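You operate a simulated robot arm through the tools that you are given. There is no shell and no other tool. Be economical: measure what you need, move in short steps, check, and stop when the job is done.

You run a simulated robot arm. Do the job below in one go: nothing can be reset, and whatever is moved stays where it is left.

TASK
Measure the blue capsule in the height gauge and sort it.
Fine: the one on the deck; under 20 mm goes in the red tray, else the green tray; leave the sliding tray out.

Only the result counts: the job must be done as asked and must still hold three seconds after the hand-in. Knocking over, shifting, dropping, spilling or breaking anything else fails it.

THE ROBOT
A 7-joint arm with a two-finger parallel gripper, fixed in place. Base frame: the origin is at the foot of the arm, x ahead of it, y to its left, z up; the work surface is at about z = 0. Readings come in m, rad, newtons and seconds.
With the tool pointing down near the work surface it reaches from about 0.24 to 0.62 m from the base axis. Its first joint turns from -1.152 to 1.152 rad. Payload 2.6 kg.
The TCP is the grasp point between the finger pads, 0.03 m short of the fingertips. In the tool frame z runs along the fingers and y along their closing line. Largest opening 0.094 m; finger width 0.028, thickness 0.01; the body of the gripper, 0.05 by 0.096 m, starts 0.055 m behind the TCP.
Orientation is that of the tool frame in the base frame, as [roll, pitch, yaw] about the fixed x, y, z axes, in that order (R = Rz(yaw) Ry(pitch) Rx(roll)). With the fingers straight down and closing along the base's y, the tool's x points along the base's -x, its y along +y and its z along -z.

THE INTERFACE
- The arm moves only by the tool servo_tool. Its argument "increments" is a list of rows, each a list of 7 numbers: the shift along the tool's x, y, z in units of 30 mm (1.0 is 30 mm), then the turn, a rotation vector about the tool's x, y, z in units of 4 degrees (1.0 is 4 degrees), then the finger opening in m, from 0 to 0.094. In form: [[dx, dy, dz, wx, wy, wz, fingers], ...]. A call has 1 to 20 rows; each row shifts and turns the commanded pose from where the row before left it, along the tool's axes as they then stand. A call with a number of a shift or a turn outside -1 to 1 is refused whole. Each row takes 0.2 s and may step no farther than 0.05 m and 0.15 rad from the row before; otherwise, or with a gripper value out of range, the whole call is refused. A pose out of reach is approached as far as the arm can. The call stops where the force on the tool passes 40 N (or 10 N more than at its start, if that is more) or the arm is blocked; 0.2 s more then pass. Each finger travels about 0.072 m/s and halts on what it meets, pressing with about 41 N; the grip force reading is that of the motor and also rises with nothing between the fingers. The clock runs only during rows and for 0.2 s after the last one: add rows that do not move to give the fingers time. It gives the time, the measured TCP pose, the force on the tool (base axes), the opening and the grip force at its end, in the units of the frame above (readings bear some noise), and new pictures: "show" is both (left out), scene, wrist or none.
- Cameras (640 x 400 px; columns grow to the right, rows downward): "scene" is fixed at [0.0517, 0.4436, 0.5663]; the picture's right is [-0.64, -0.77, 0.00], its down [-0.42, 0.35, -0.84] and it looks along [0.64, -0.54, -0.55] (base axes); focal length 294 px, centre (320, 200). "wrist" rides on the gripper at [-0.037, 0, -0.058] in the tool frame; the picture's right is [0.00, -1.00, 0.00], its down [0.97, 0.00, -0.24] and it looks along [0.24, 0.00, 0.97] (tool axes); focal length 218 px, centre (320, 200). There is no depth. A picture from a camera that has moved, and an enlarged one, comes with that camera's place and axes in the base frame and with its lens.
- inspect(camera, box): a new picture of the part [left, top, right, bottom] of that camera's present view, enlarged. It takes no simulated time.
- hand_in(): hands the job in; it is judged then, once.

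Go step by step. Nothing tells you positions but the pictures and the camera data: compare them with the known pose of the tool, close in by small moves and look again before you grip or let go. The budget is 120 turns and 150 pictures, counting those below and the enlarged ones. Unless the task says otherwise, let go and move clear before handing in, and close with one line.

The tools are called after "Call:" as name(argument=value, ...) on one line, values as JSON. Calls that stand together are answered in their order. servo_tool: Moves the arm, as the interface text tells. Its arguments: {"type":"object","properties":{"increments":{"type":"array"},"show":{"type":"string","enum":["both","scene","wrist","none"]}},"required":["increments"]} The other tools are called the same way: inspect (camera, box) takes an enlarged picture of a part of a camera's view; hand_in () hands the job in.

At the start:

```text
t: 0.0
tool_pos: [0.3448, 0.108, 0.4056]
orientation: [-3.142, 0.0, -3.141]
ft_force: [-0.1, 0.7, 0.4]
opening: 0.0944
finger_force: 0.0
```

scene: 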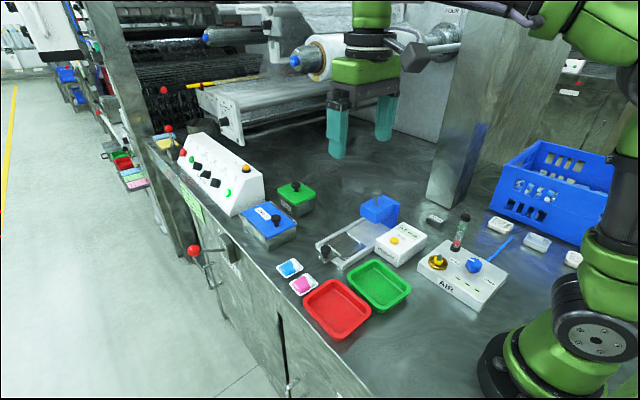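
wrist: 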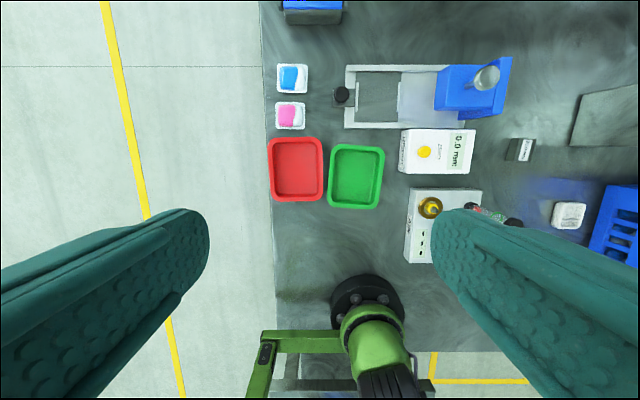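

I see a bench with a blue and a pink item in small white dishes, red and green trays, and a height gauge with a sliding tray and a readout. I'll enlarge the views before moving.

Call:
inspect(camera="scene", box=[260, 180, 440, 300])

Call:
inspect(camera="wrist", box=[260, 40, 530, 220])

Call:
inspect(camera="scene", box=[150, 120, 330, 250])

```text
3.33 times, centred on (350, 240) of scene
camera zoom: at [0.0517, 0.4436, 0.5663], right [-0.64, -0.77, 0.0], down [-0.42, 0.35, -0.84], along [0.64, -0.54, -0.55], focal length 978 px, centre (220, 67)
```

zoom: 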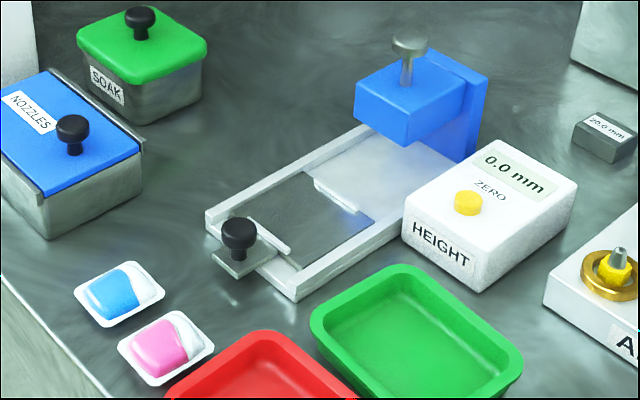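

```text
2.22 times, centred on (395, 130) of wrist
camera zoom: at [0.3811, 0.1076, 0.4629], right [0.0, -1.0, 0.0], down [-0.97, 0.0, 0.24], along [-0.24, 0.0, -0.97], focal length 485 px, centre (153, 356)
```

zoom: 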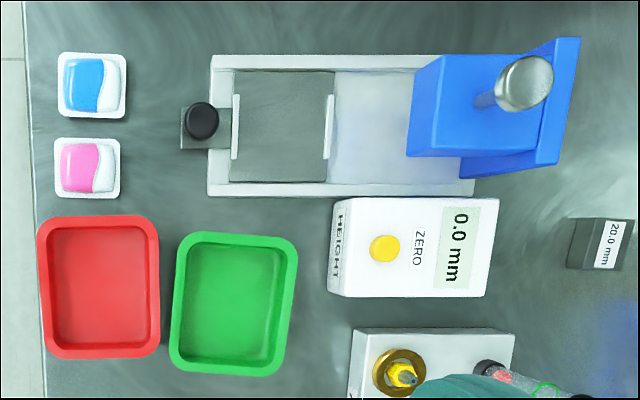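

```text
3.08 times, centred on (240, 185) of scene
camera zoom: at [0.0517, 0.4436, 0.5663], right [-0.64, -0.77, 0.0], down [-0.42, 0.35, -0.84], along [0.64, -0.54, -0.55], focal length 903 px, centre (566, 246)
```

zoom: 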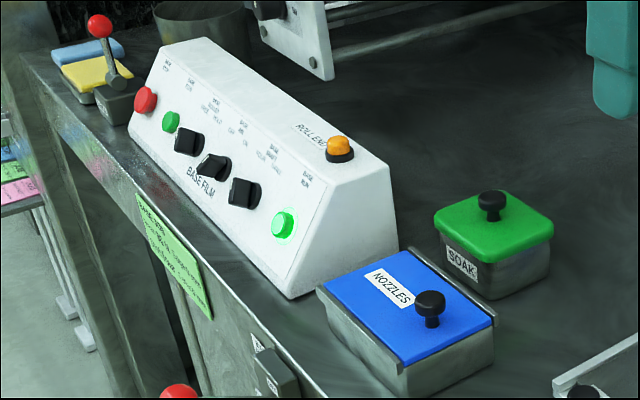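

The blue and pink items look like capsules with flanges. I'll check the rest of the deck for other blue candidates.

Call:
inspect(camera="scene", box=[410, 180, 600, 310])

Call:
inspect(camera="scene", box=[265, 245, 335, 305])

Call:
inspect(camera="wrist", box=[265, 50, 325, 140])

```text
3.08 times, centred on (505, 245) of scene
camera zoom: at [0.0517, 0.4436, 0.5663], right [-0.64, -0.77, 0.0], down [-0.42, 0.35, -0.84], along [0.64, -0.54, -0.55], focal length 903 px, centre (-249, 62)
```

zoom: 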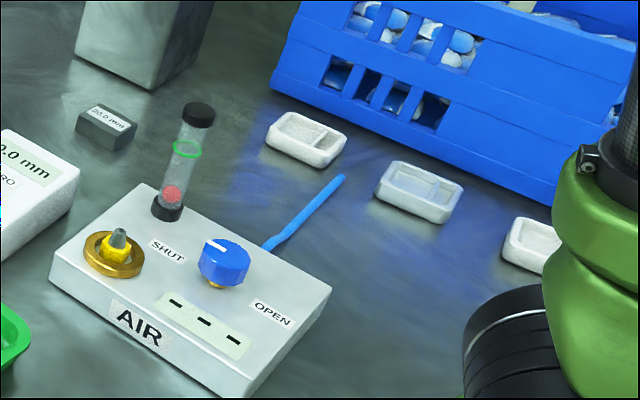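

```text
6.67 times, centred on (300, 275) of scene
camera zoom: at [0.0517, 0.4436, 0.5663], right [-0.64, -0.77, 0.0], down [-0.42, 0.35, -0.84], along [0.64, -0.54, -0.55], focal length 1957 px, centre (453, -300)
```

zoom: 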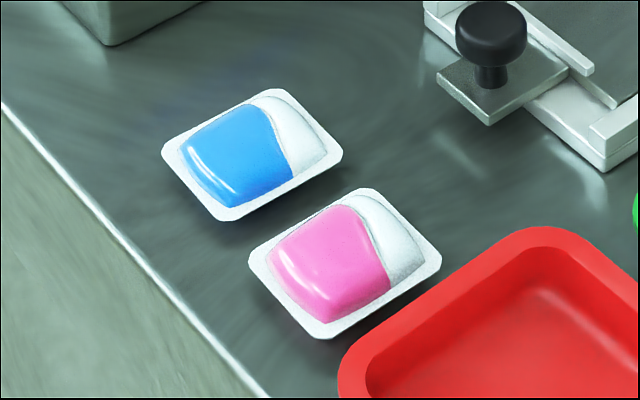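

```text
4.44 times, centred on (295, 95) of wrist
camera zoom: at [0.3811, 0.1076, 0.4629], right [0.0, -1.0, 0.0], down [-0.97, 0.0, 0.24], along [-0.24, 0.0, -0.97], focal length 970 px, centre (431, 667)
```

zoom: 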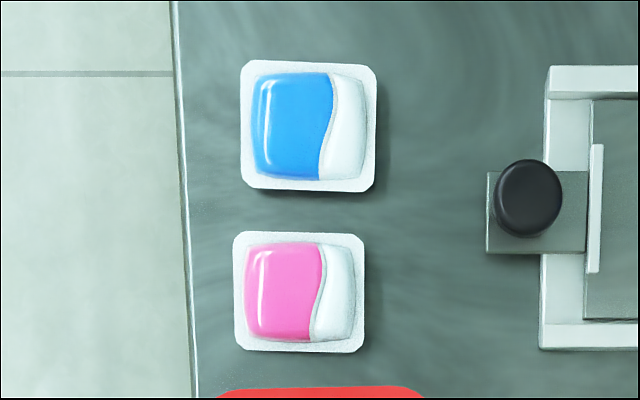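

The blue capsule is at roughly (0.505, 0.160), and the gauge tray is centred near (0.472, -0.004), with its knob toward +y. I'm moving above the capsule for a closer look.

Call:
servo_tool(increments=[[-0.593, 0.193, 0.83, 0, 0, 0, 0.094], [-0.593, 0.193, 0.83, 0, 0, 0, 0.094], [-0.593, 0.193, 0.83, 0, 0, 0, 0.094], [-0.593, 0.193, 0.83, 0, 0, 0, 0.094], [-0.593, 0.193, 0.83, 0, 0, 0, 0.094], [-0.593, 0.193, 0.83, 0, 0, 0, 0.094], [-0.593, 0.193, 0.83, 0, 0, 0, 0.094], [-0.593, 0.193, 0.83, 0, 0, 0, 0.094], [-0.593, 0.193, 0.83, 0, 0, 0, 0.094], [0, 0, 0, 0, 0, 0, 0.094]])

```text
t: 2.2
tool_pos: [0.5046, 0.1614, 0.1809]
orientation: [-3.141, -0.001, 3.142]
ft_force: [-0.3, -0.2, -0.9]
opening: 0.0937
finger_force: 0.1
camera wrist: at [0.5419, 0.1605, 0.2384], right [0.0, -1.0, 0.0], down [-0.97, 0.0, 0.24], along [-0.24, 0.0, -0.97], focal length 218 px, centre (320, 200)
```

scene: 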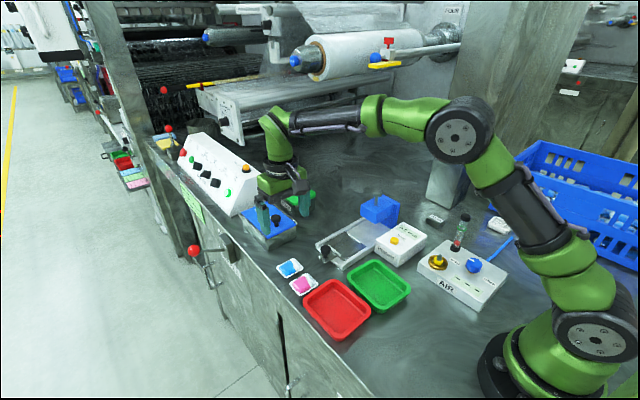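
wrist: 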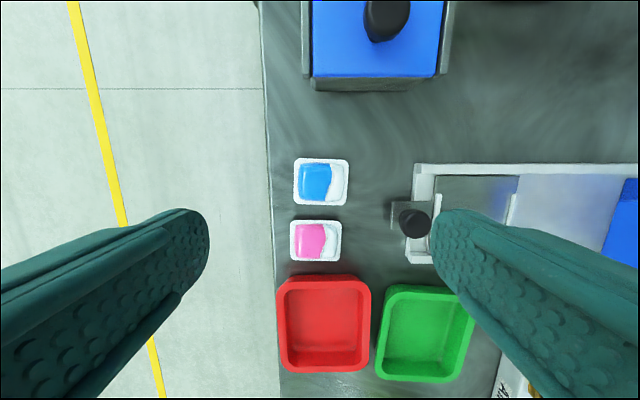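

My estimate holds: the capsule is at about (0.504, 0.160) and roughly 58 mm wide in y. I'll enlarge the view to check its angle before going down.

Call:
inspect(camera="wrist", box=[270, 140, 370, 270])

Call:
inspect(camera="wrist", box=[380, 140, 640, 300])

```text
3.08 times, centred on (320, 205) of wrist
camera zoom: at [0.5419, 0.1605, 0.2384], right [0.0, -1.0, 0.0], down [-0.97, 0.0, 0.24], along [-0.24, 0.0, -0.97], focal length 672 px, centre (320, 185)
```

zoom: 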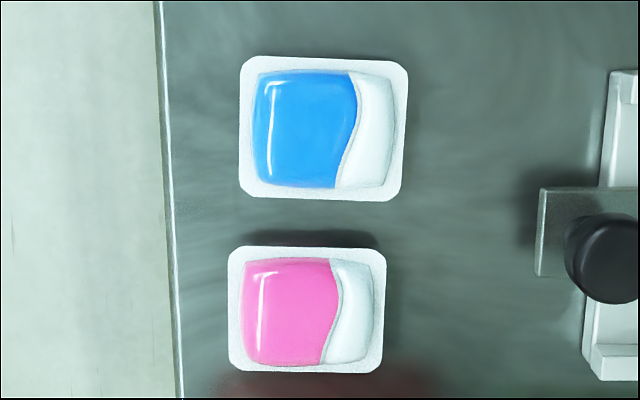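

```text
2.46 times, centred on (510, 220) of wrist
camera zoom: at [0.5419, 0.1605, 0.2384], right [0.0, -1.0, 0.0], down [-0.97, 0.0, 0.24], along [-0.24, 0.0, -0.97], focal length 537 px, centre (-148, 151)
```

zoom: 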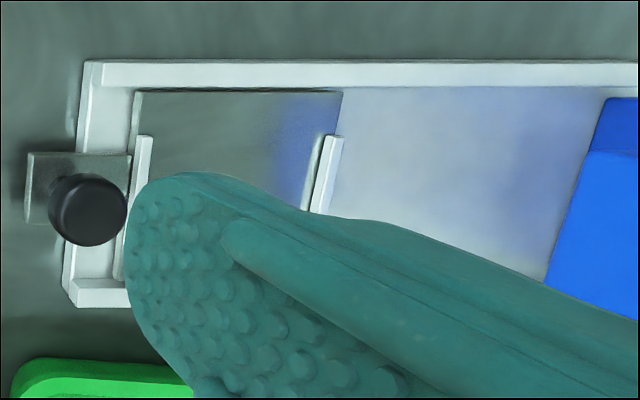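

The capsule is about 56 mm (y) by 49 mm (x) and turned about 2°. I'm descending with the fingers wide open so the tips end about 6 mm above the deck.

Call:
servo_tool(increments=[[0, -0.05, 0.95, 0, 0, 0, 0.094], [0, 0, 0.95, 0, 0, 0, 0.094], [0, 0, 0.95, 0, 0, 0, 0.094], [0, 0, 0.95, 0, 0, 0, 0.094], [0, 0, 0.5, 0, 0, 0, 0.094], [0, 0, 0.43, 0, 0, 0, 0.094], [0, 0, 0, 0, 0, 0, 0.094]])

```text
t: 3.8
tool_pos: [0.5049, 0.1602, 0.0382]
orientation: [3.141, -0.001, -3.142]
ft_force: [0.4, -0.4, 0.0]
opening: 0.094
finger_force: 0.1
camera wrist: at [0.5415, 0.1586, 0.0965], right [0.0, -1.0, 0.0], down [-0.97, 0.0, 0.24], along [-0.24, 0.0, -0.97], focal length 218 px, centre (320, 200)
```

scene: 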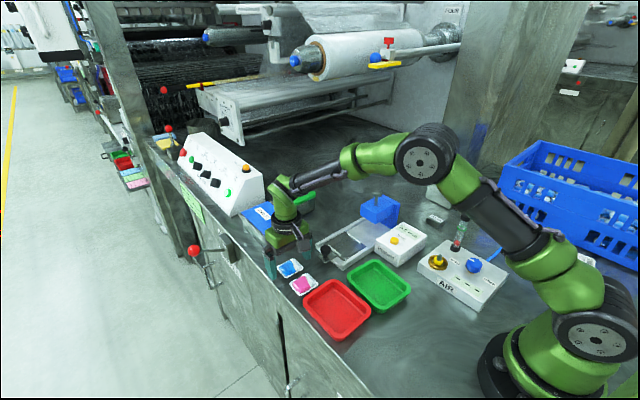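
wrist: 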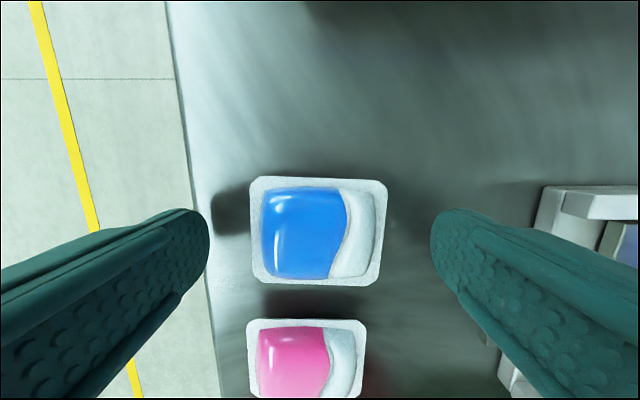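

The fingers straddle the capsule and are centred on it. I'll go 3 mm lower and close.

Call:
servo_tool(increments=[[0, 0, 0.1, 0, 0, 0, 0.094], [0, 0, 0, 0, 0, 0, 0.066], [0, 0, 0, 0, 0, 0, 0.05], [0, 0, 0, 0, 0, 0, 0.045], [0, 0, 0, 0, 0, 0, 0.045], [0, 0, 0, 0, 0, 0, 0.045]])

Call:
inspect(camera="wrist", box=[180, 130, 460, 305])

```text
t: 5.2
tool_pos: [0.5048, 0.1594, 0.0354]
orientation: [3.141, 0.0, -3.14]
ft_force: [0.3, 0.2, -0.7]
opening: 0.0486
finger_force: 41.4
camera wrist: at [0.5413, 0.1587, 0.0935], right [0.0, -1.0, 0.0], down [-0.97, 0.0, 0.24], along [-0.24, 0.0, -0.97], focal length 218 px, centre (320, 200)
```

scene: 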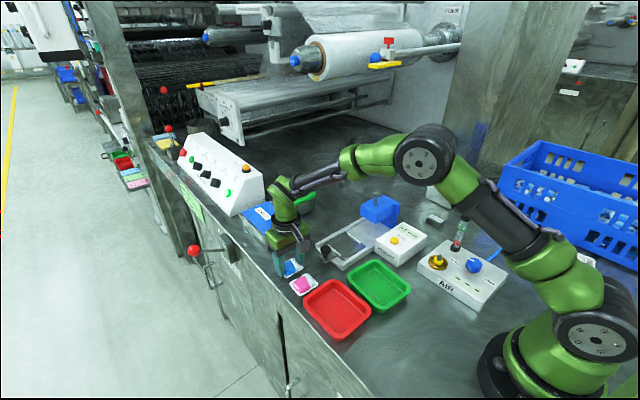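
wrist: 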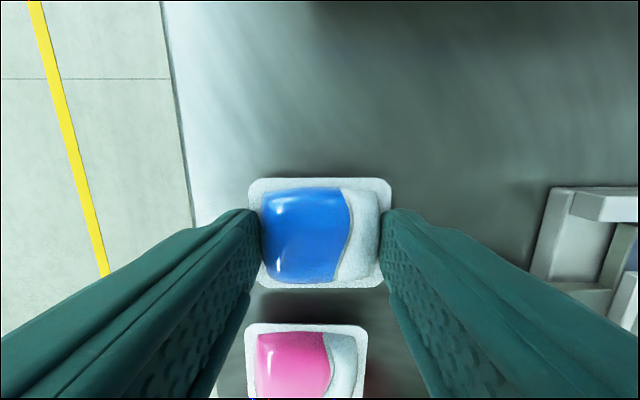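

```text
2.29 times, centred on (320, 218) of wrist
camera zoom: at [0.5413, 0.1587, 0.0935], right [0.0, -1.0, 0.0], down [-0.97, 0.0, 0.24], along [-0.24, 0.0, -0.97], focal length 499 px, centre (320, 160)
```

zoom: 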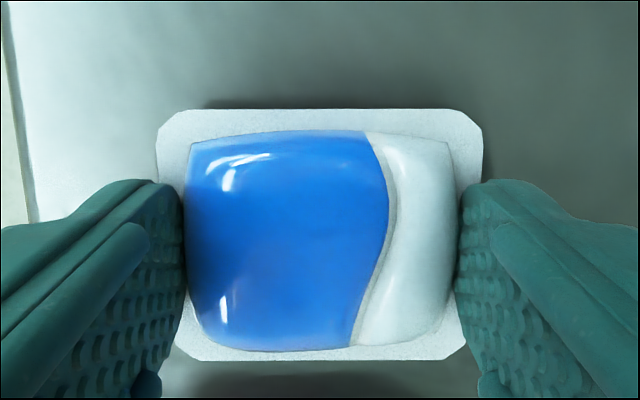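

The fingers stopped at 48.6 mm on the capsule body, just above the flange. I'm lifting to check that it holds.

Call:
servo_tool(increments=[[0, 0, -0.3, 0, 0, 0, 0.045], [0, 0, -0.7, 0, 0, 0, 0.045], [0, 0, -0.9, 0, 0, 0, 0.045], [0, 0, -0.9, 0, 0, 0, 0.045], [0, 0, 0, 0, 0, 0, 0.045]])

Call:
inspect(camera="scene", box=[240, 190, 400, 300])

```text
t: 6.4
tool_pos: [0.5049, 0.1585, 0.1208]
orientation: [3.139, 0.001, -3.14]
ft_force: [-1.0, 0.2, -1.0]
opening: 0.0489
finger_force: 40.6
camera wrist: at [0.5412, 0.1586, 0.1785], right [0.0, -1.0, 0.0], down [-0.97, 0.0, 0.24], along [-0.24, 0.0, -0.97], focal length 218 px, centre (320, 200)
```

scene: 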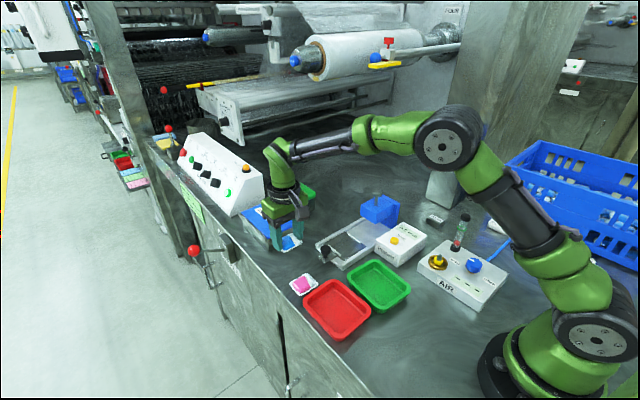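
wrist: 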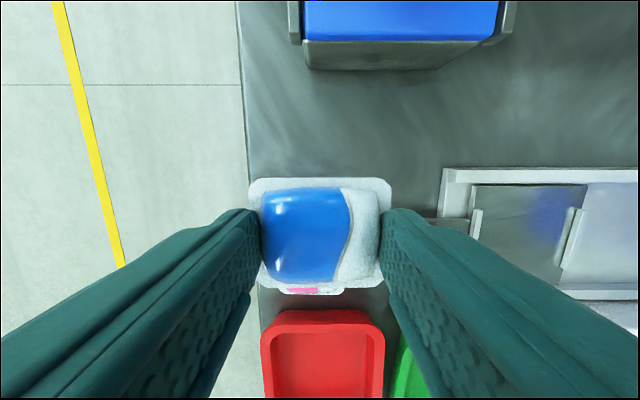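

```text
3.64 times, centred on (320, 245) of scene
camera zoom: at [0.0517, 0.4436, 0.5663], right [-0.64, -0.77, 0.0], down [-0.42, 0.35, -0.84], along [0.64, -0.54, -0.55], focal length 1067 px, centre (320, 36)
```

zoom: 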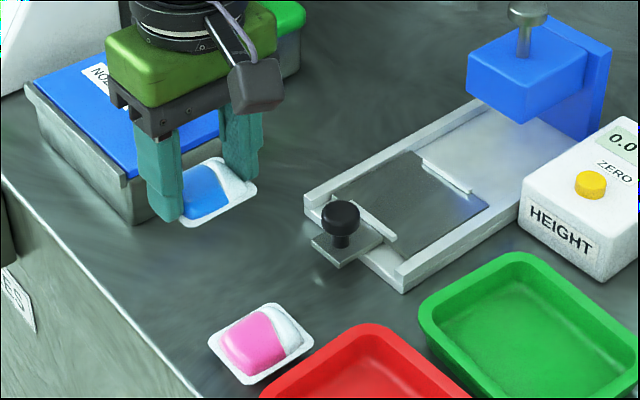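

It's held firmly. I'll lift it, carry it over the gauge tray, and start turning the tool 90° so the fingers close along x, clear of the tray ridges.

Call:
servo_tool(increments=[[0, 0, -0.9, 0, 0, 0, 0.045], [0.183, -0.9, -0.3, 0, 0, 0, 0.045], [0.183, -0.9, -0.3, 0, 0, 0, 0.045], [0.183, -0.9, -0.3, 0, 0, 0, 0.045], [0.183, -0.9, -0.3, 0, 0, 0, 0.045], [0.183, -0.9, -0.3, 0, 0, 0, 0.045], [0.183, -0.9, -0.3, 0, 0, 0, 0.045], [0, 0, 0, 0, 0, -0.9375, 0.045], [0, 0, 0, 0, 0, -0.9375, 0.045], [0, 0, 0, 0, 0, -0.9375, 0.045], [0, 0, 0, 0, 0, -0.9375, 0.045], [0, 0, 0, 0, 0, -0.9375, 0.045], [0, 0, 0, 0, 0, -0.9375, 0.045], [0, 0, 0, 0, 0, -0.9375, 0.045], [0, 0, 0, 0, 0, -0.9375, 0.045], [0, 0, 0, 0, 0, -0.9375, 0.045], [0, 0, 0, 0, 0, -0.9375, 0.045], [0, 0, 0, 0, 0, -0.9375, 0.045], [0, 0, 0, 0, 0, -0.9375, 0.045]], show="none")

Call:
servo_tool(increments=[[0, 0, 0, 0, 0, -0.9375, 0.045], [0, 0, 0, 0, 0, -0.9375, 0.045], [0, 0, 0, 0, 0, -0.9375, 0.045], [0, 0, 0, 0, 0, -0.9375, 0.045], [0, 0, 0, 0, 0, -0.9375, 0.045], [0, 0, 0, 0, 0, -0.9375, 0.045], [0, 0, 0, 0, 0, -0.9375, 0.045], [0, 0, 0, 0, 0, -0.9375, 0.045], [0, 0, 0, 0, 0, -0.9375, 0.045], [0, 0, 0, 0, 0, -0.9375, 0.045], [0, 0, 0, 0, 0, -0.9375, 0.045], [0, 0, 0, 0, 0, -0.9375, 0.045], [0, 0, 0, 0, 0, 0, 0.045]])

Call:
inspect(camera="scene", box=[290, 150, 450, 270])

```text
t: 10.4
tool_pos: [0.4711, -0.0032, 0.2016]
orientation: [3.141, 0.001, -2.355]
ft_force: [-0.8, -0.6, 0.2]
opening: 0.0485
finger_force: 41.1
```

```text
t: 13.2
tool_pos: [0.4717, -0.0033, 0.201]
orientation: [3.141, -0.001, -1.568]
ft_force: [0.7, -0.1, 0.6]
opening: 0.0488
finger_force: 40.7
camera wrist: at [0.4712, 0.0334, 0.2583], right [1.0, 0.0, 0.0], down [0.0, -0.97, 0.24], along [0.0, -0.24, -0.97], focal length 218 px, centre (320, 200)
```

scene: 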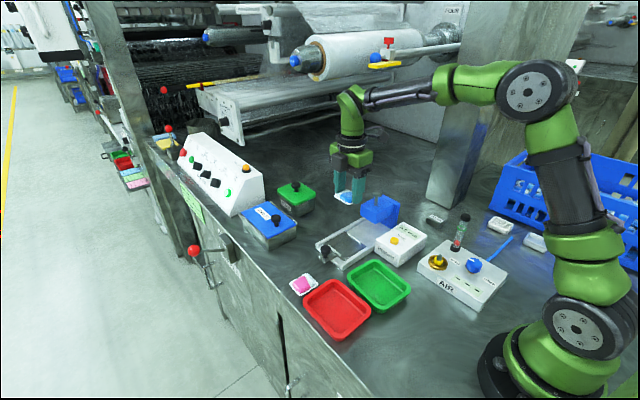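
wrist: 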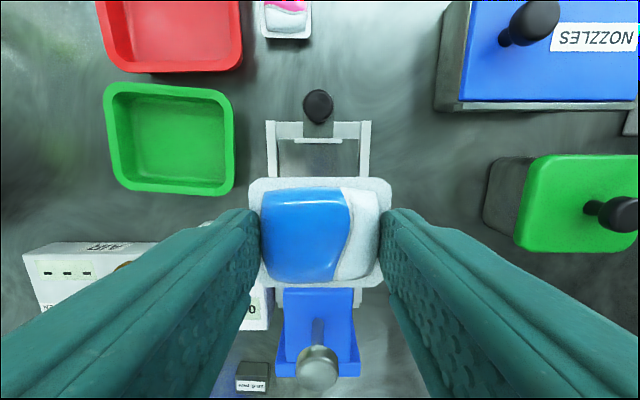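

```text
3.33 times, centred on (370, 210) of scene
camera zoom: at [0.0517, 0.4436, 0.5663], right [-0.64, -0.77, 0.0], down [-0.42, 0.35, -0.84], along [0.64, -0.54, -0.55], focal length 978 px, centre (153, 167)
```

zoom: 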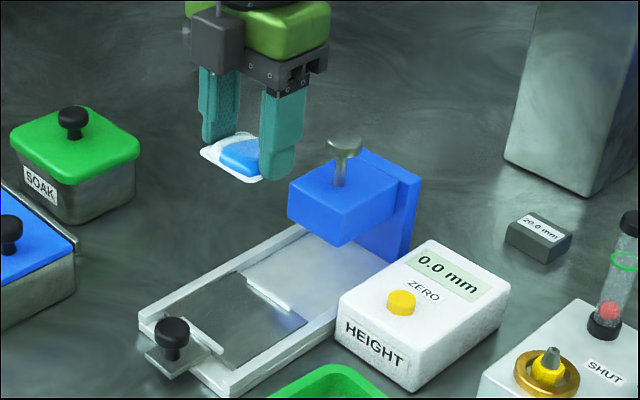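

The tray's ridges are at y≈+0.036 and -0.040 and the rails are centred at x≈0.470. I'm lowering the capsule to just above the tray plate.

Call:
servo_tool(increments=[[-0.03, 0.06, 0.9, 0, 0, 0, 0.045], [0, 0, 0.95, 0, 0, 0, 0.045], [0, 0, 0.95, 0, 0, 0, 0.045], [0, 0, 0.95, 0, 0, 0, 0.045], [0, 0, 0.6, 0, 0, 0, 0.045], [0, 0, 0.35, 0, 0, 0, 0.045], [0, 0, 0, 0, 0, 0, 0.045]])

Call:
inspect(camera="scene", box=[300, 180, 430, 280])

```text
t: 14.8
tool_pos: [0.471, -0.0018, 0.0595]
orientation: [-3.141, 0.0, -1.57]
ft_force: [-0.5, -0.3, -0.6]
opening: 0.0487
finger_force: 40.7
camera wrist: at [0.4694, 0.0345, 0.1178], right [1.0, 0.0, 0.0], down [0.0, -0.97, 0.24], along [0.0, -0.24, -0.97], focal length 218 px, centre (320, 200)
```

scene: 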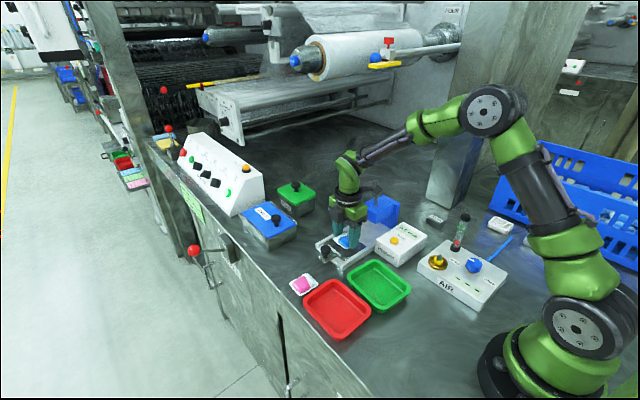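
wrist: 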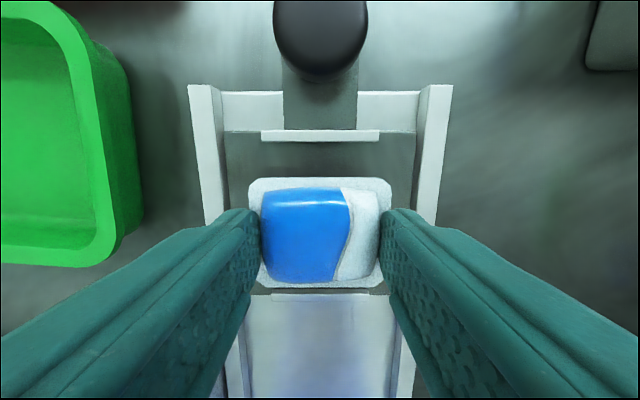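

```text
4.00 times, centred on (365, 230) of scene
camera zoom: at [0.0517, 0.4436, 0.5663], right [-0.64, -0.77, 0.0], down [-0.42, 0.35, -0.84], along [0.64, -0.54, -0.55], focal length 1174 px, centre (140, 80)
```

zoom: 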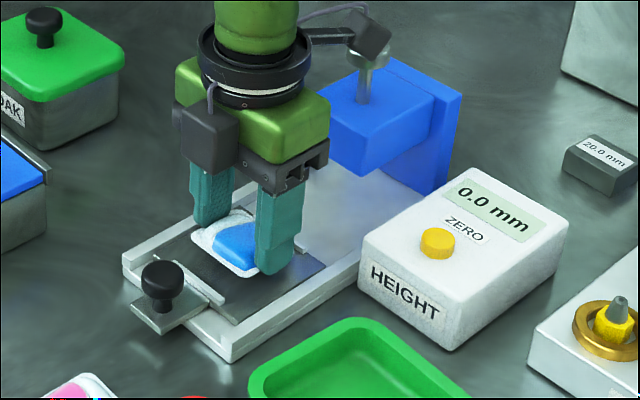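

It's centred in x. I'll shift it 4 mm toward +y to centre it between the ridges, then lower it gently and watch the force.

Call:
servo_tool(increments=[[-0.14, 0, 0, 0, 0, 0, 0.045], [0, 0, 0.15, 0, 0, 0, 0.045], [0, 0, 0.1, 0, 0, 0, 0.045], [0, 0, 0, 0, 0, 0, 0.045]], show="wrist")

Call:
inspect(camera="scene", box=[325, 215, 385, 265])

```text
t: 15.8
tool_pos: [0.4704, 0.0019, 0.0535]
orientation: [-3.139, 0.0, -1.572]
ft_force: [-2.9, 0.0, 9.3]
opening: 0.0489
finger_force: 40.7
camera wrist: at [0.4698, 0.0386, 0.1114], right [1.0, 0.0, 0.0], down [0.0, -0.97, 0.24], along [0.0, -0.24, -0.97], focal length 218 px, centre (320, 200)
```

wrist: 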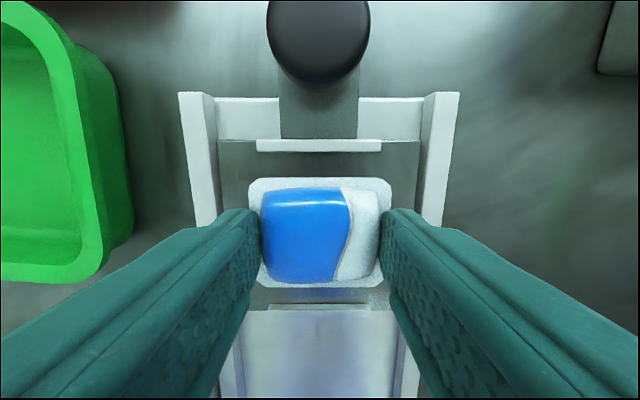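

```text
8.00 times, centred on (355, 240) of scene
camera zoom: at [0.0517, 0.4436, 0.5663], right [-0.64, -0.77, 0.0], down [-0.42, 0.35, -0.84], along [0.64, -0.54, -0.55], focal length 2348 px, centre (40, -120)
```

zoom: 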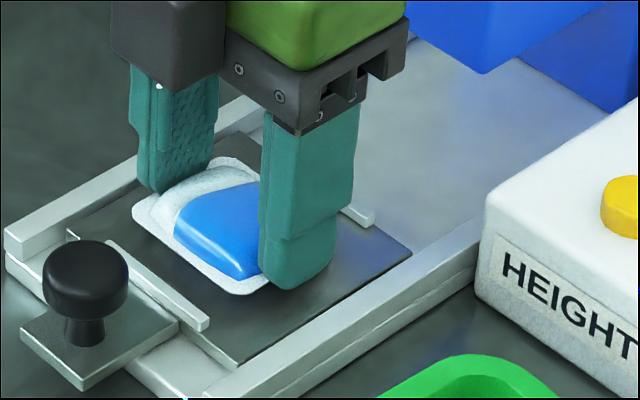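

Contact reads 9 N, so the capsule is on the plate and centred. I'm opening a little and rising.

Call:
servo_tool(increments=[[0, 0, -0.03, 0, 0, 0, 0.052], [0, 0, 0, 0, 0, 0, 0.064], [0, 0, 0, 0, 0, 0, 0.064], [0, 0, -0.5, 0, 0, 0, 0.064], [0, 0, -0.9, 0, 0, 0, 0.064], [0, 0, -0.9, 0, 0, 0, 0.064], [0, 0, 0, 0, 0, 0, 0.064]])

Call:
inspect(camera="scene", box=[310, 185, 430, 275])

```text
t: 17.4
tool_pos: [0.4706, 0.0018, 0.1223]
orientation: [-3.141, 0.0, -1.571]
ft_force: [-1.0, 0.6, 0.5]
opening: 0.064
finger_force: 0.0
camera wrist: at [0.4699, 0.0381, 0.1804], right [1.0, 0.0, 0.0], down [0.0, -0.97, 0.24], along [0.0, -0.24, -0.97], focal length 218 px, centre (320, 200)
```

scene: 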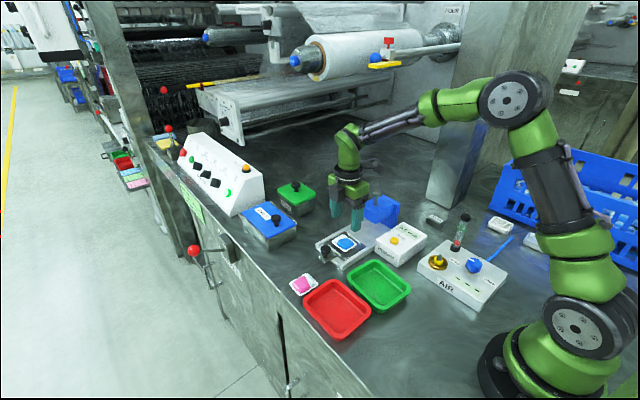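
wrist: 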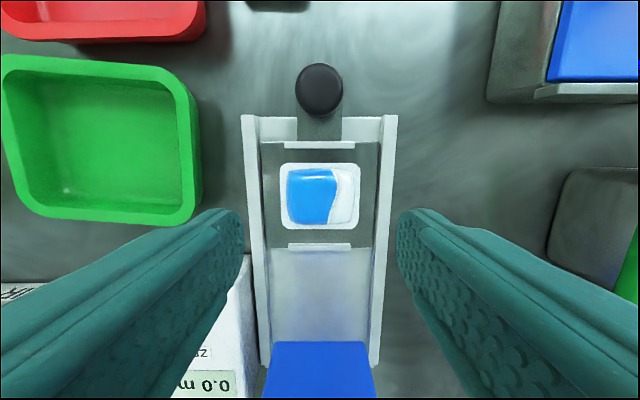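

```text
4.44 times, centred on (370, 230) of scene
camera zoom: at [0.0517, 0.4436, 0.5663], right [-0.64, -0.77, 0.0], down [-0.42, 0.35, -0.84], along [0.64, -0.54, -0.55], focal length 1305 px, centre (98, 67)
```

zoom: 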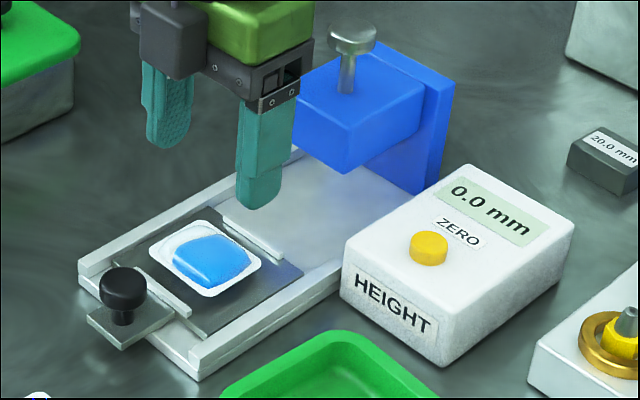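

The capsule sits well in the tray. Next I need the knob and head geometry, so I know how far the gripper can follow the knob.

Call:
inspect(camera="scene", box=[310, 185, 410, 275])

Call:
inspect(camera="wrist", box=[230, 50, 410, 400])

```text
4.44 times, centred on (360, 230) of scene
camera zoom: at [0.0517, 0.4436, 0.5663], right [-0.64, -0.77, 0.0], down [-0.42, 0.35, -0.84], along [0.64, -0.54, -0.55], focal length 1305 px, centre (142, 67)
```

zoom: 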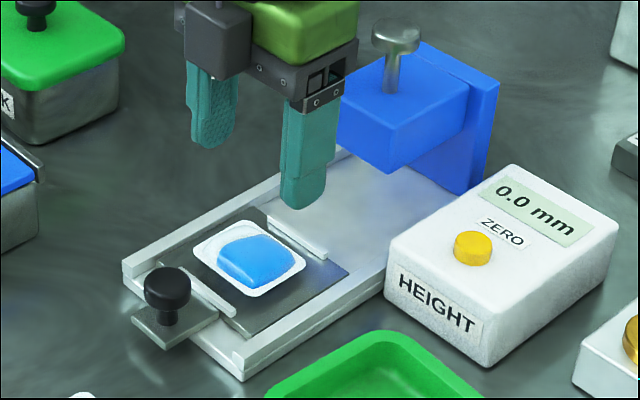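

```text
1.14 times, centred on (320, 225) of wrist
camera zoom: at [0.4699, 0.0381, 0.1804], right [1.0, 0.0, 0.0], down [0.0, -0.97, 0.24], along [0.0, -0.24, -0.97], focal length 249 px, centre (320, 171)
```

zoom: 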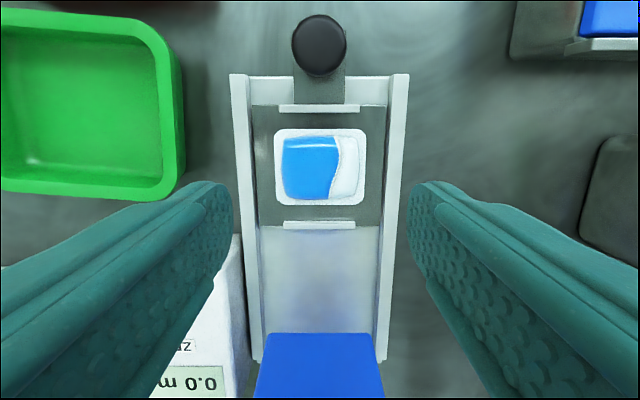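

The head's front face is at y≈-0.086, between z≈0.067 and 0.10, so the gripper can follow the knob. I'm moving over the knob at (0.470, 0.0705) and descending.

Call:
servo_tool(increments=[[-0.77, 0, 0, 0, 0, 0, 0.064], [-0.77, 0, 0, 0, 0, 0, 0.064], [-0.75, 0, 0, 0, 0, 0, 0.064], [0, 0, 0.8, 0, 0, 0, 0.064], [0, 0, 0.8, 0, 0, 0, 0.064], [0, 0, 0.55, 0, 0, 0, 0.064], [0, 0, 0, 0, 0, 0, 0.064]])

Call:
inspect(camera="scene", box=[290, 200, 390, 275])

```text
t: 19.0
tool_pos: [0.4706, 0.0704, 0.0578]
orientation: [3.14, 0.0, -1.57]
ft_force: [-0.5, 0.5, 0.9]
opening: 0.064
finger_force: 0.1
camera wrist: at [0.4697, 0.1071, 0.1158], right [1.0, 0.0, 0.0], down [0.0, -0.97, 0.24], along [0.0, -0.24, -0.97], focal length 218 px, centre (320, 200)
```

scene: 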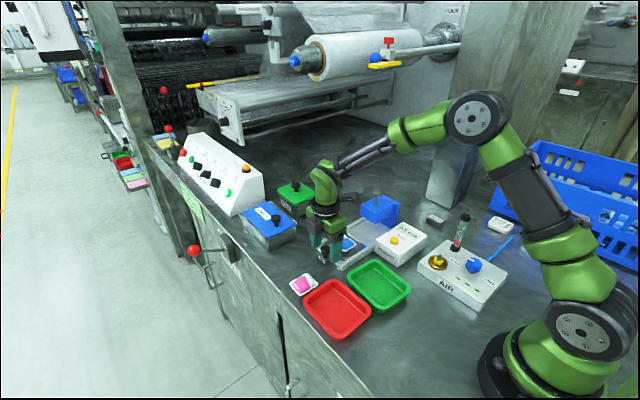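
wrist: 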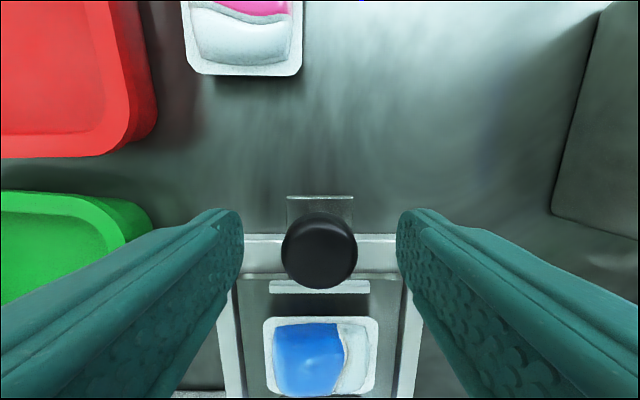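

```text
5.33 times, centred on (340, 238) of scene
camera zoom: at [0.0517, 0.4436, 0.5663], right [-0.64, -0.77, 0.0], down [-0.42, 0.35, -0.84], along [0.64, -0.54, -0.55], focal length 1566 px, centre (213, 0)
```

zoom: 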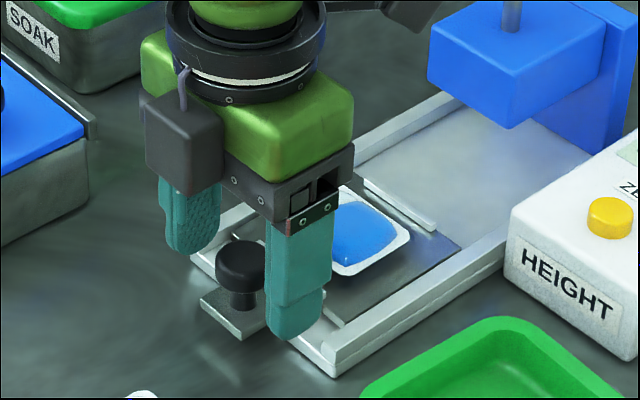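

The knob is centred between the fingers. I'll lower 3 mm and close on it.

Call:
servo_tool(increments=[[0, 0, 0.1, 0, 0, 0, 0.064], [0, 0, 0, 0, 0, 0, 0.04], [0, 0, 0, 0, 0, 0, 0.024], [0, 0, 0, 0, 0, 0, 0.024], [0, 0, 0, 0, 0, 0, 0.024]], show="wrist")

```text
t: 20.2
tool_pos: [0.4695, 0.0707, 0.0567]
orientation: [-3.141, 0.001, -1.571]
ft_force: [2.6, 0.3, -3.9]
opening: 0.027
finger_force: 44.7
camera wrist: at [0.4695, 0.1072, 0.1126], right [1.0, 0.0, 0.0], down [0.0, -0.97, 0.24], along [0.0, -0.24, -0.97], focal length 218 px, centre (320, 200)
```

wrist: 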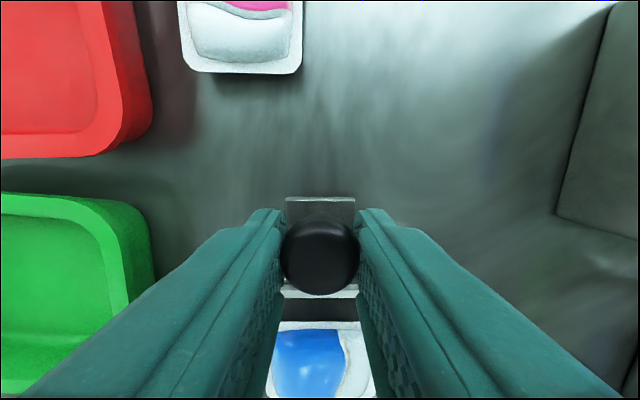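

The knob is gripped. I'm sliding the tray inward (-y), 60 mm first.

Call:
servo_tool(increments=[[0.2, 0, 0, 0, 0, 0, 0.024], [0.3, 0, 0, 0, 0, 0, 0.024], [0.3, 0, 0, 0, 0, 0, 0.024], [0.3, 0, 0, 0, 0, 0, 0.024], [0.3, 0, 0, 0, 0, 0, 0.024], [0.3, 0, 0, 0, 0, 0, 0.024], [0.3, 0, 0, 0, 0, 0, 0.024], [0, 0, 0, 0, 0, 0, 0.024]])

Call:
inspect(camera="scene", box=[310, 175, 430, 270])

```text
t: 22.0
tool_pos: [0.4707, 0.0125, 0.055]
orientation: [-3.14, 0.0, -1.571]
ft_force: [5.6, -0.1, -11.0]
opening: 0.0271
finger_force: 44.4
camera wrist: at [0.4694, 0.0471, 0.1126], right [1.0, 0.0, 0.0], down [0.0, -0.97, 0.24], along [0.0, -0.24, -0.97], focal length 218 px, centre (320, 200)
```

scene: 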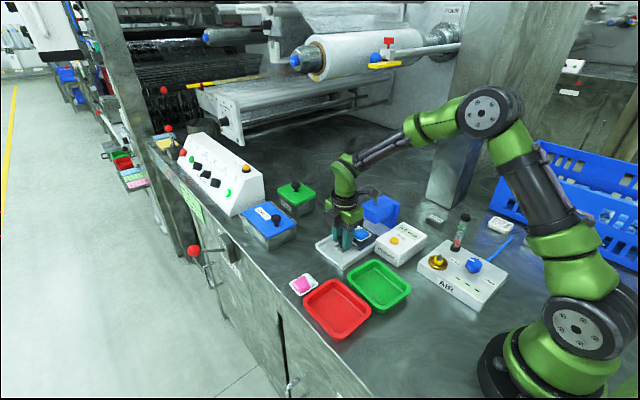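
wrist: 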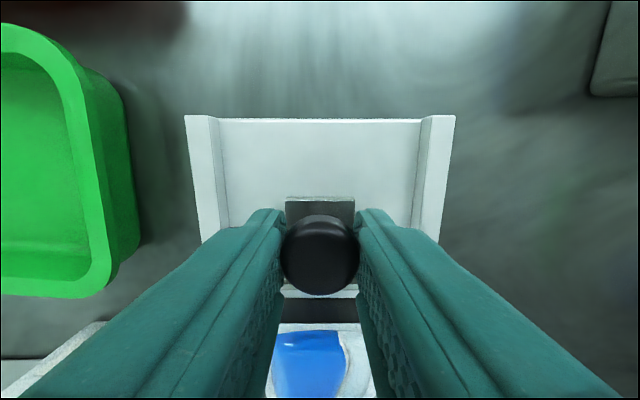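

```text
4.21 times, centred on (370, 222) of scene
camera zoom: at [0.0518, 0.4436, 0.5663], right [-0.64, -0.77, 0.0], down [-0.42, 0.35, -0.84], along [0.64, -0.54, -0.55], focal length 1236 px, centre (110, 105)
```

zoom: 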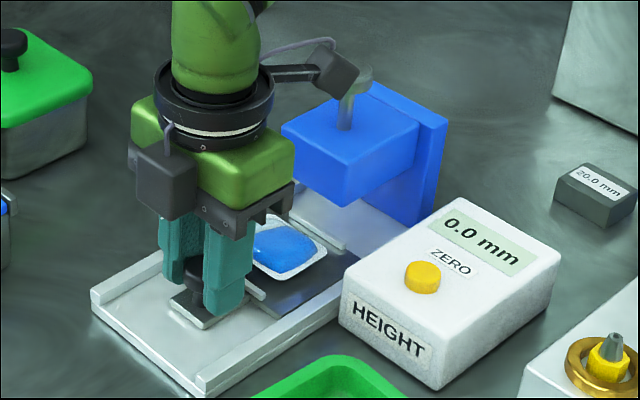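

The tray slides well and the capsule rides along. There's a grey fitting on the wrist near the plunger top, so I'll go another 30 mm and check clearance.

Call:
servo_tool(increments=[[0.2, 0, 0, 0, 0, 0, 0.024], [0.3, 0, 0, 0, 0, 0, 0.024], [0.3, 0, 0, 0, 0, 0, 0.024], [0.2, 0, 0, 0, 0, 0, 0.024], [0, 0, 0, 0, 0, 0, 0.024]], show="none")

Call:
inspect(camera="scene", box=[330, 165, 430, 245])

```text
t: 23.2
tool_pos: [0.4696, -0.0186, 0.0558]
orientation: [3.142, 0.0, -1.57]
ft_force: [3.9, -0.2, -13.7]
opening: 0.0271
finger_force: 44.5
```

```text
5.00 times, centred on (380, 205) of scene
camera zoom: at [0.0518, 0.4436, 0.5663], right [-0.64, -0.77, 0.0], down [-0.42, 0.35, -0.84], along [0.64, -0.54, -0.55], focal length 1468 px, centre (20, 175)
```

zoom: 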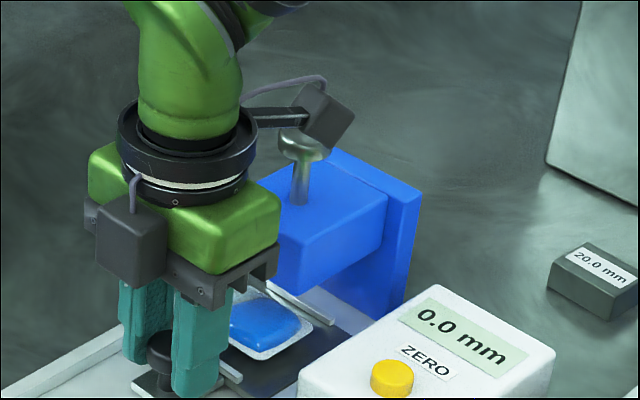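

The fitting works out to x≈0.451, z≈0.171, only about 10 mm above the plunger top if I keep pushing this way. I'll let go of the knob, turn the tool 25° so the fitting passes beside the plunger, and re-grip.

Call:
servo_tool(increments=[[0, 0, 0, 0, 0, 0, 0.04], [0, 0, 0, 0, 0, 0, 0.056], [0, 0, -0.08, 0, 0, 0, 0.056], [0, 0, 0, 0, 0, 0.9, 0.056], [0, 0, 0, 0, 0, 0.9, 0.056], [0, 0, 0, 0, 0, 0.9, 0.056], [0, 0, 0, 0, 0, 0.9, 0.056], [0, 0, 0, 0, 0, 0.9, 0.056], [0, 0, 0, 0, 0, 0.9, 0.056], [0, 0, 0, 0, 0, 0.85, 0.056], [0, 0, 0, 0, 0, 0, 0.056]])

Call:
inspect(camera="scene", box=[330, 165, 430, 245])

```text
t: 25.6
tool_pos: [0.47, -0.0198, 0.0583]
orientation: [-3.141, 0.0, -2.007]
ft_force: [-1.0, 0.1, -0.1]
opening: 0.0561
finger_force: 0.1
camera wrist: at [0.485, 0.0139, 0.1153], right [0.91, -0.42, 0.0], down [-0.41, -0.88, 0.24], along [-0.1, -0.22, -0.97], focal length 218 px, centre (320, 200)
```

scene: 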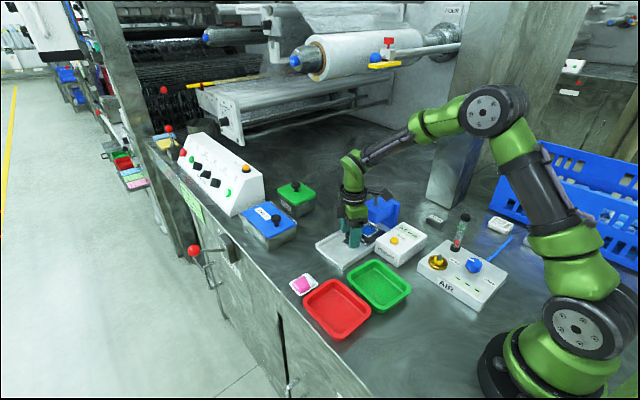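
wrist: 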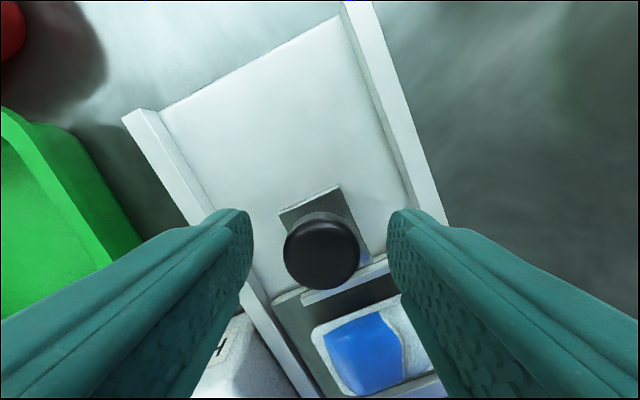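

```text
5.00 times, centred on (380, 205) of scene
camera zoom: at [0.0517, 0.4436, 0.5663], right [-0.64, -0.77, 0.0], down [-0.42, 0.35, -0.84], along [0.64, -0.54, -0.55], focal length 1468 px, centre (20, 175)
```

zoom: 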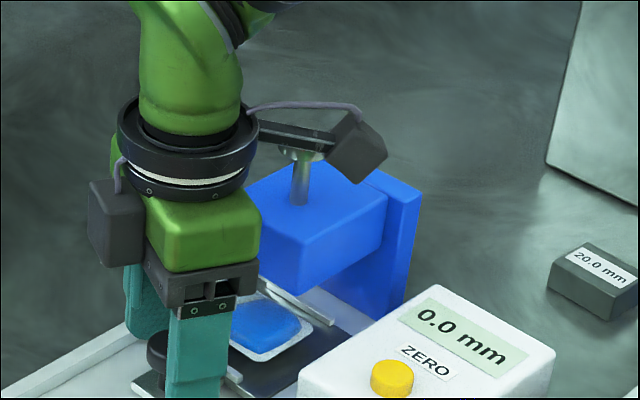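

The fitting is now clear of the plunger. I'm re-gripping and pushing the tray the rest of the way in, stopping on resistance.

Call:
servo_tool(increments=[[0, 0, 0.05, 0, 0, 0, 0.04], [0, 0, 0, 0, 0, 0, 0.024], [0, 0, 0, 0, 0, 0, 0.024], [0, 0, 0, 0, 0, 0, 0.024], [0.2, -0.094, 0, 0, 0, 0, 0.024], [0.2, -0.094, 0, 0, 0, 0, 0.024], [0.2, -0.094, 0, 0, 0, 0, 0.024], [0, 0, 0, 0, 0, 0, 0.024]])

Call:
inspect(camera="scene", box=[330, 165, 430, 245])

```text
t: 27.4
tool_pos: [0.4698, -0.0394, 0.0558]
orientation: [-3.141, 0.0, -2.007]
ft_force: [2.7, -0.2, 1.9]
opening: 0.027
finger_force: 45.5
camera wrist: at [0.4854, -0.007, 0.1138], right [0.91, -0.42, 0.0], down [-0.41, -0.88, 0.24], along [-0.1, -0.22, -0.97], focal length 218 px, centre (320, 200)
```

scene: 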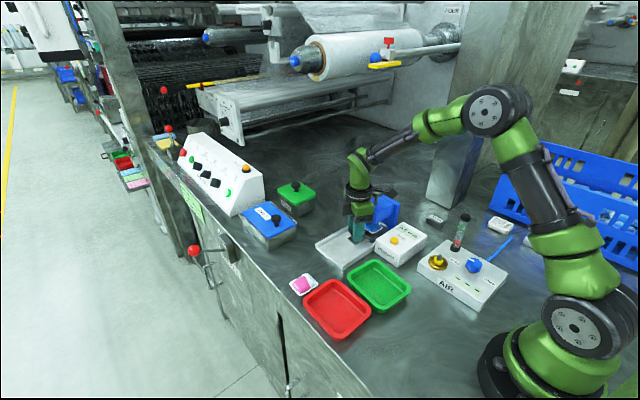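
wrist: 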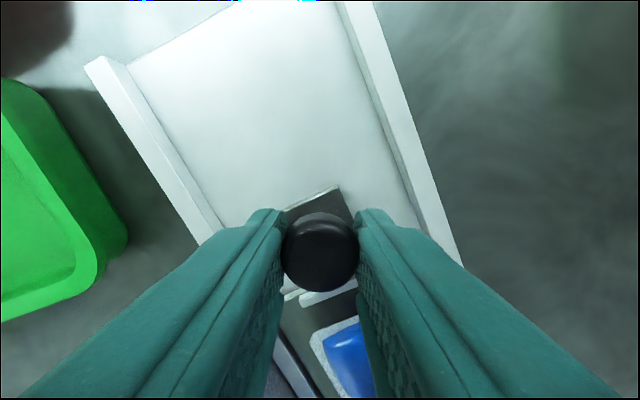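

```text
5.00 times, centred on (380, 205) of scene
camera zoom: at [0.0517, 0.4436, 0.5663], right [-0.64, -0.77, 0.0], down [-0.42, 0.35, -0.84], along [0.64, -0.54, -0.55], focal length 1468 px, centre (20, 175)
```

zoom: 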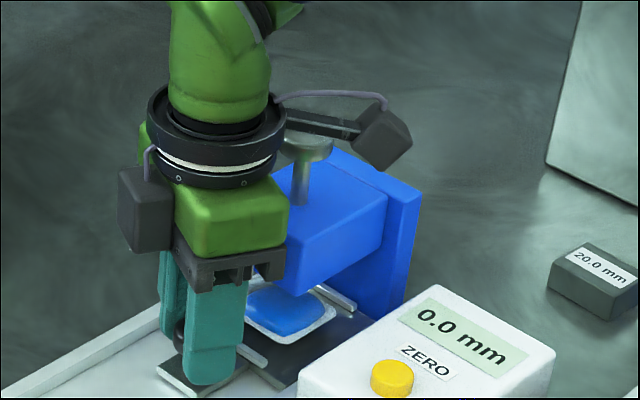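

There's still clearance, so I'm continuing in short steps toward the end stop.

Call:
servo_tool(increments=[[0.15, -0.07, 0, 0, 0, 0, 0.024], [0.15, -0.07, 0, 0, 0, 0, 0.024], [0.1, -0.047, 0, 0, 0, 0, 0.024], [0, 0, 0, 0, 0, 0, 0.024]])

Call:
inspect(camera="scene", box=[330, 165, 430, 245])

```text
t: 28.4
tool_pos: [0.4696, -0.0459, 0.0565]
orientation: [3.136, 0.009, -2.003]
ft_force: [4.4, 30.7, 2.5]
opening: 0.0271
finger_force: 45.5
camera wrist: at [0.4852, -0.0131, 0.1141], right [0.91, -0.42, -0.01], down [-0.4, -0.88, 0.23], along [-0.1, -0.21, -0.97], focal length 218 px, centre (320, 200)
```

scene: 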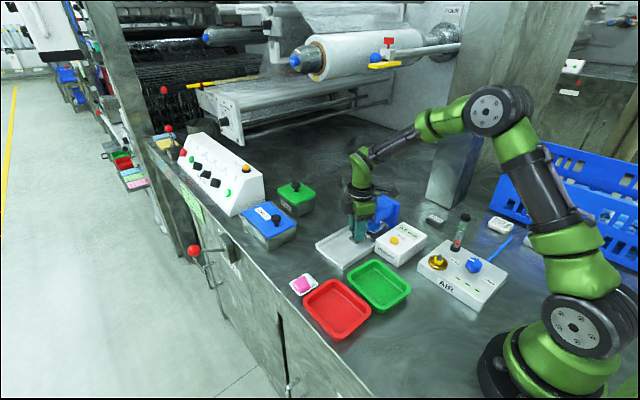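
wrist: 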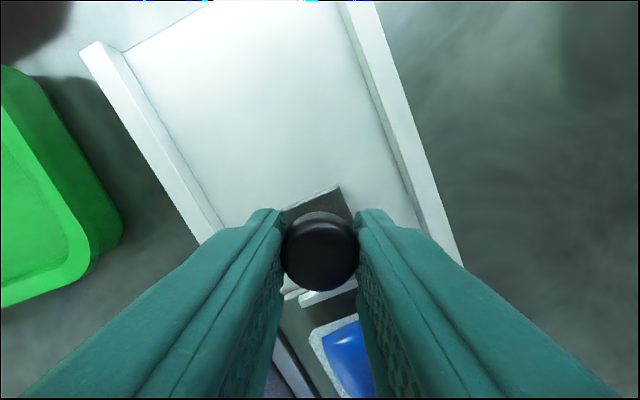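

```text
5.00 times, centred on (380, 205) of scene
camera zoom: at [0.0517, 0.4436, 0.5663], right [-0.64, -0.77, 0.0], down [-0.42, 0.35, -0.84], along [0.64, -0.54, -0.55], focal length 1468 px, centre (20, 175)
```

zoom: 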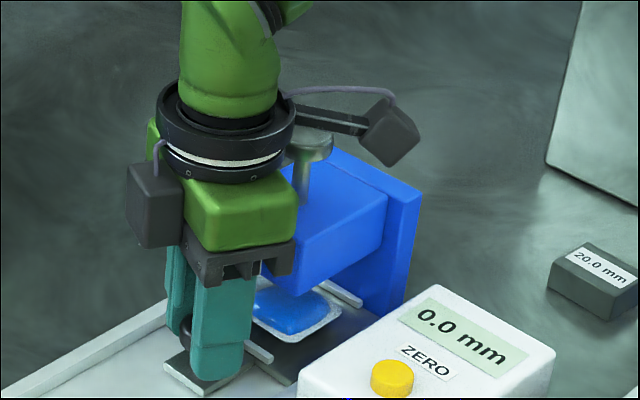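

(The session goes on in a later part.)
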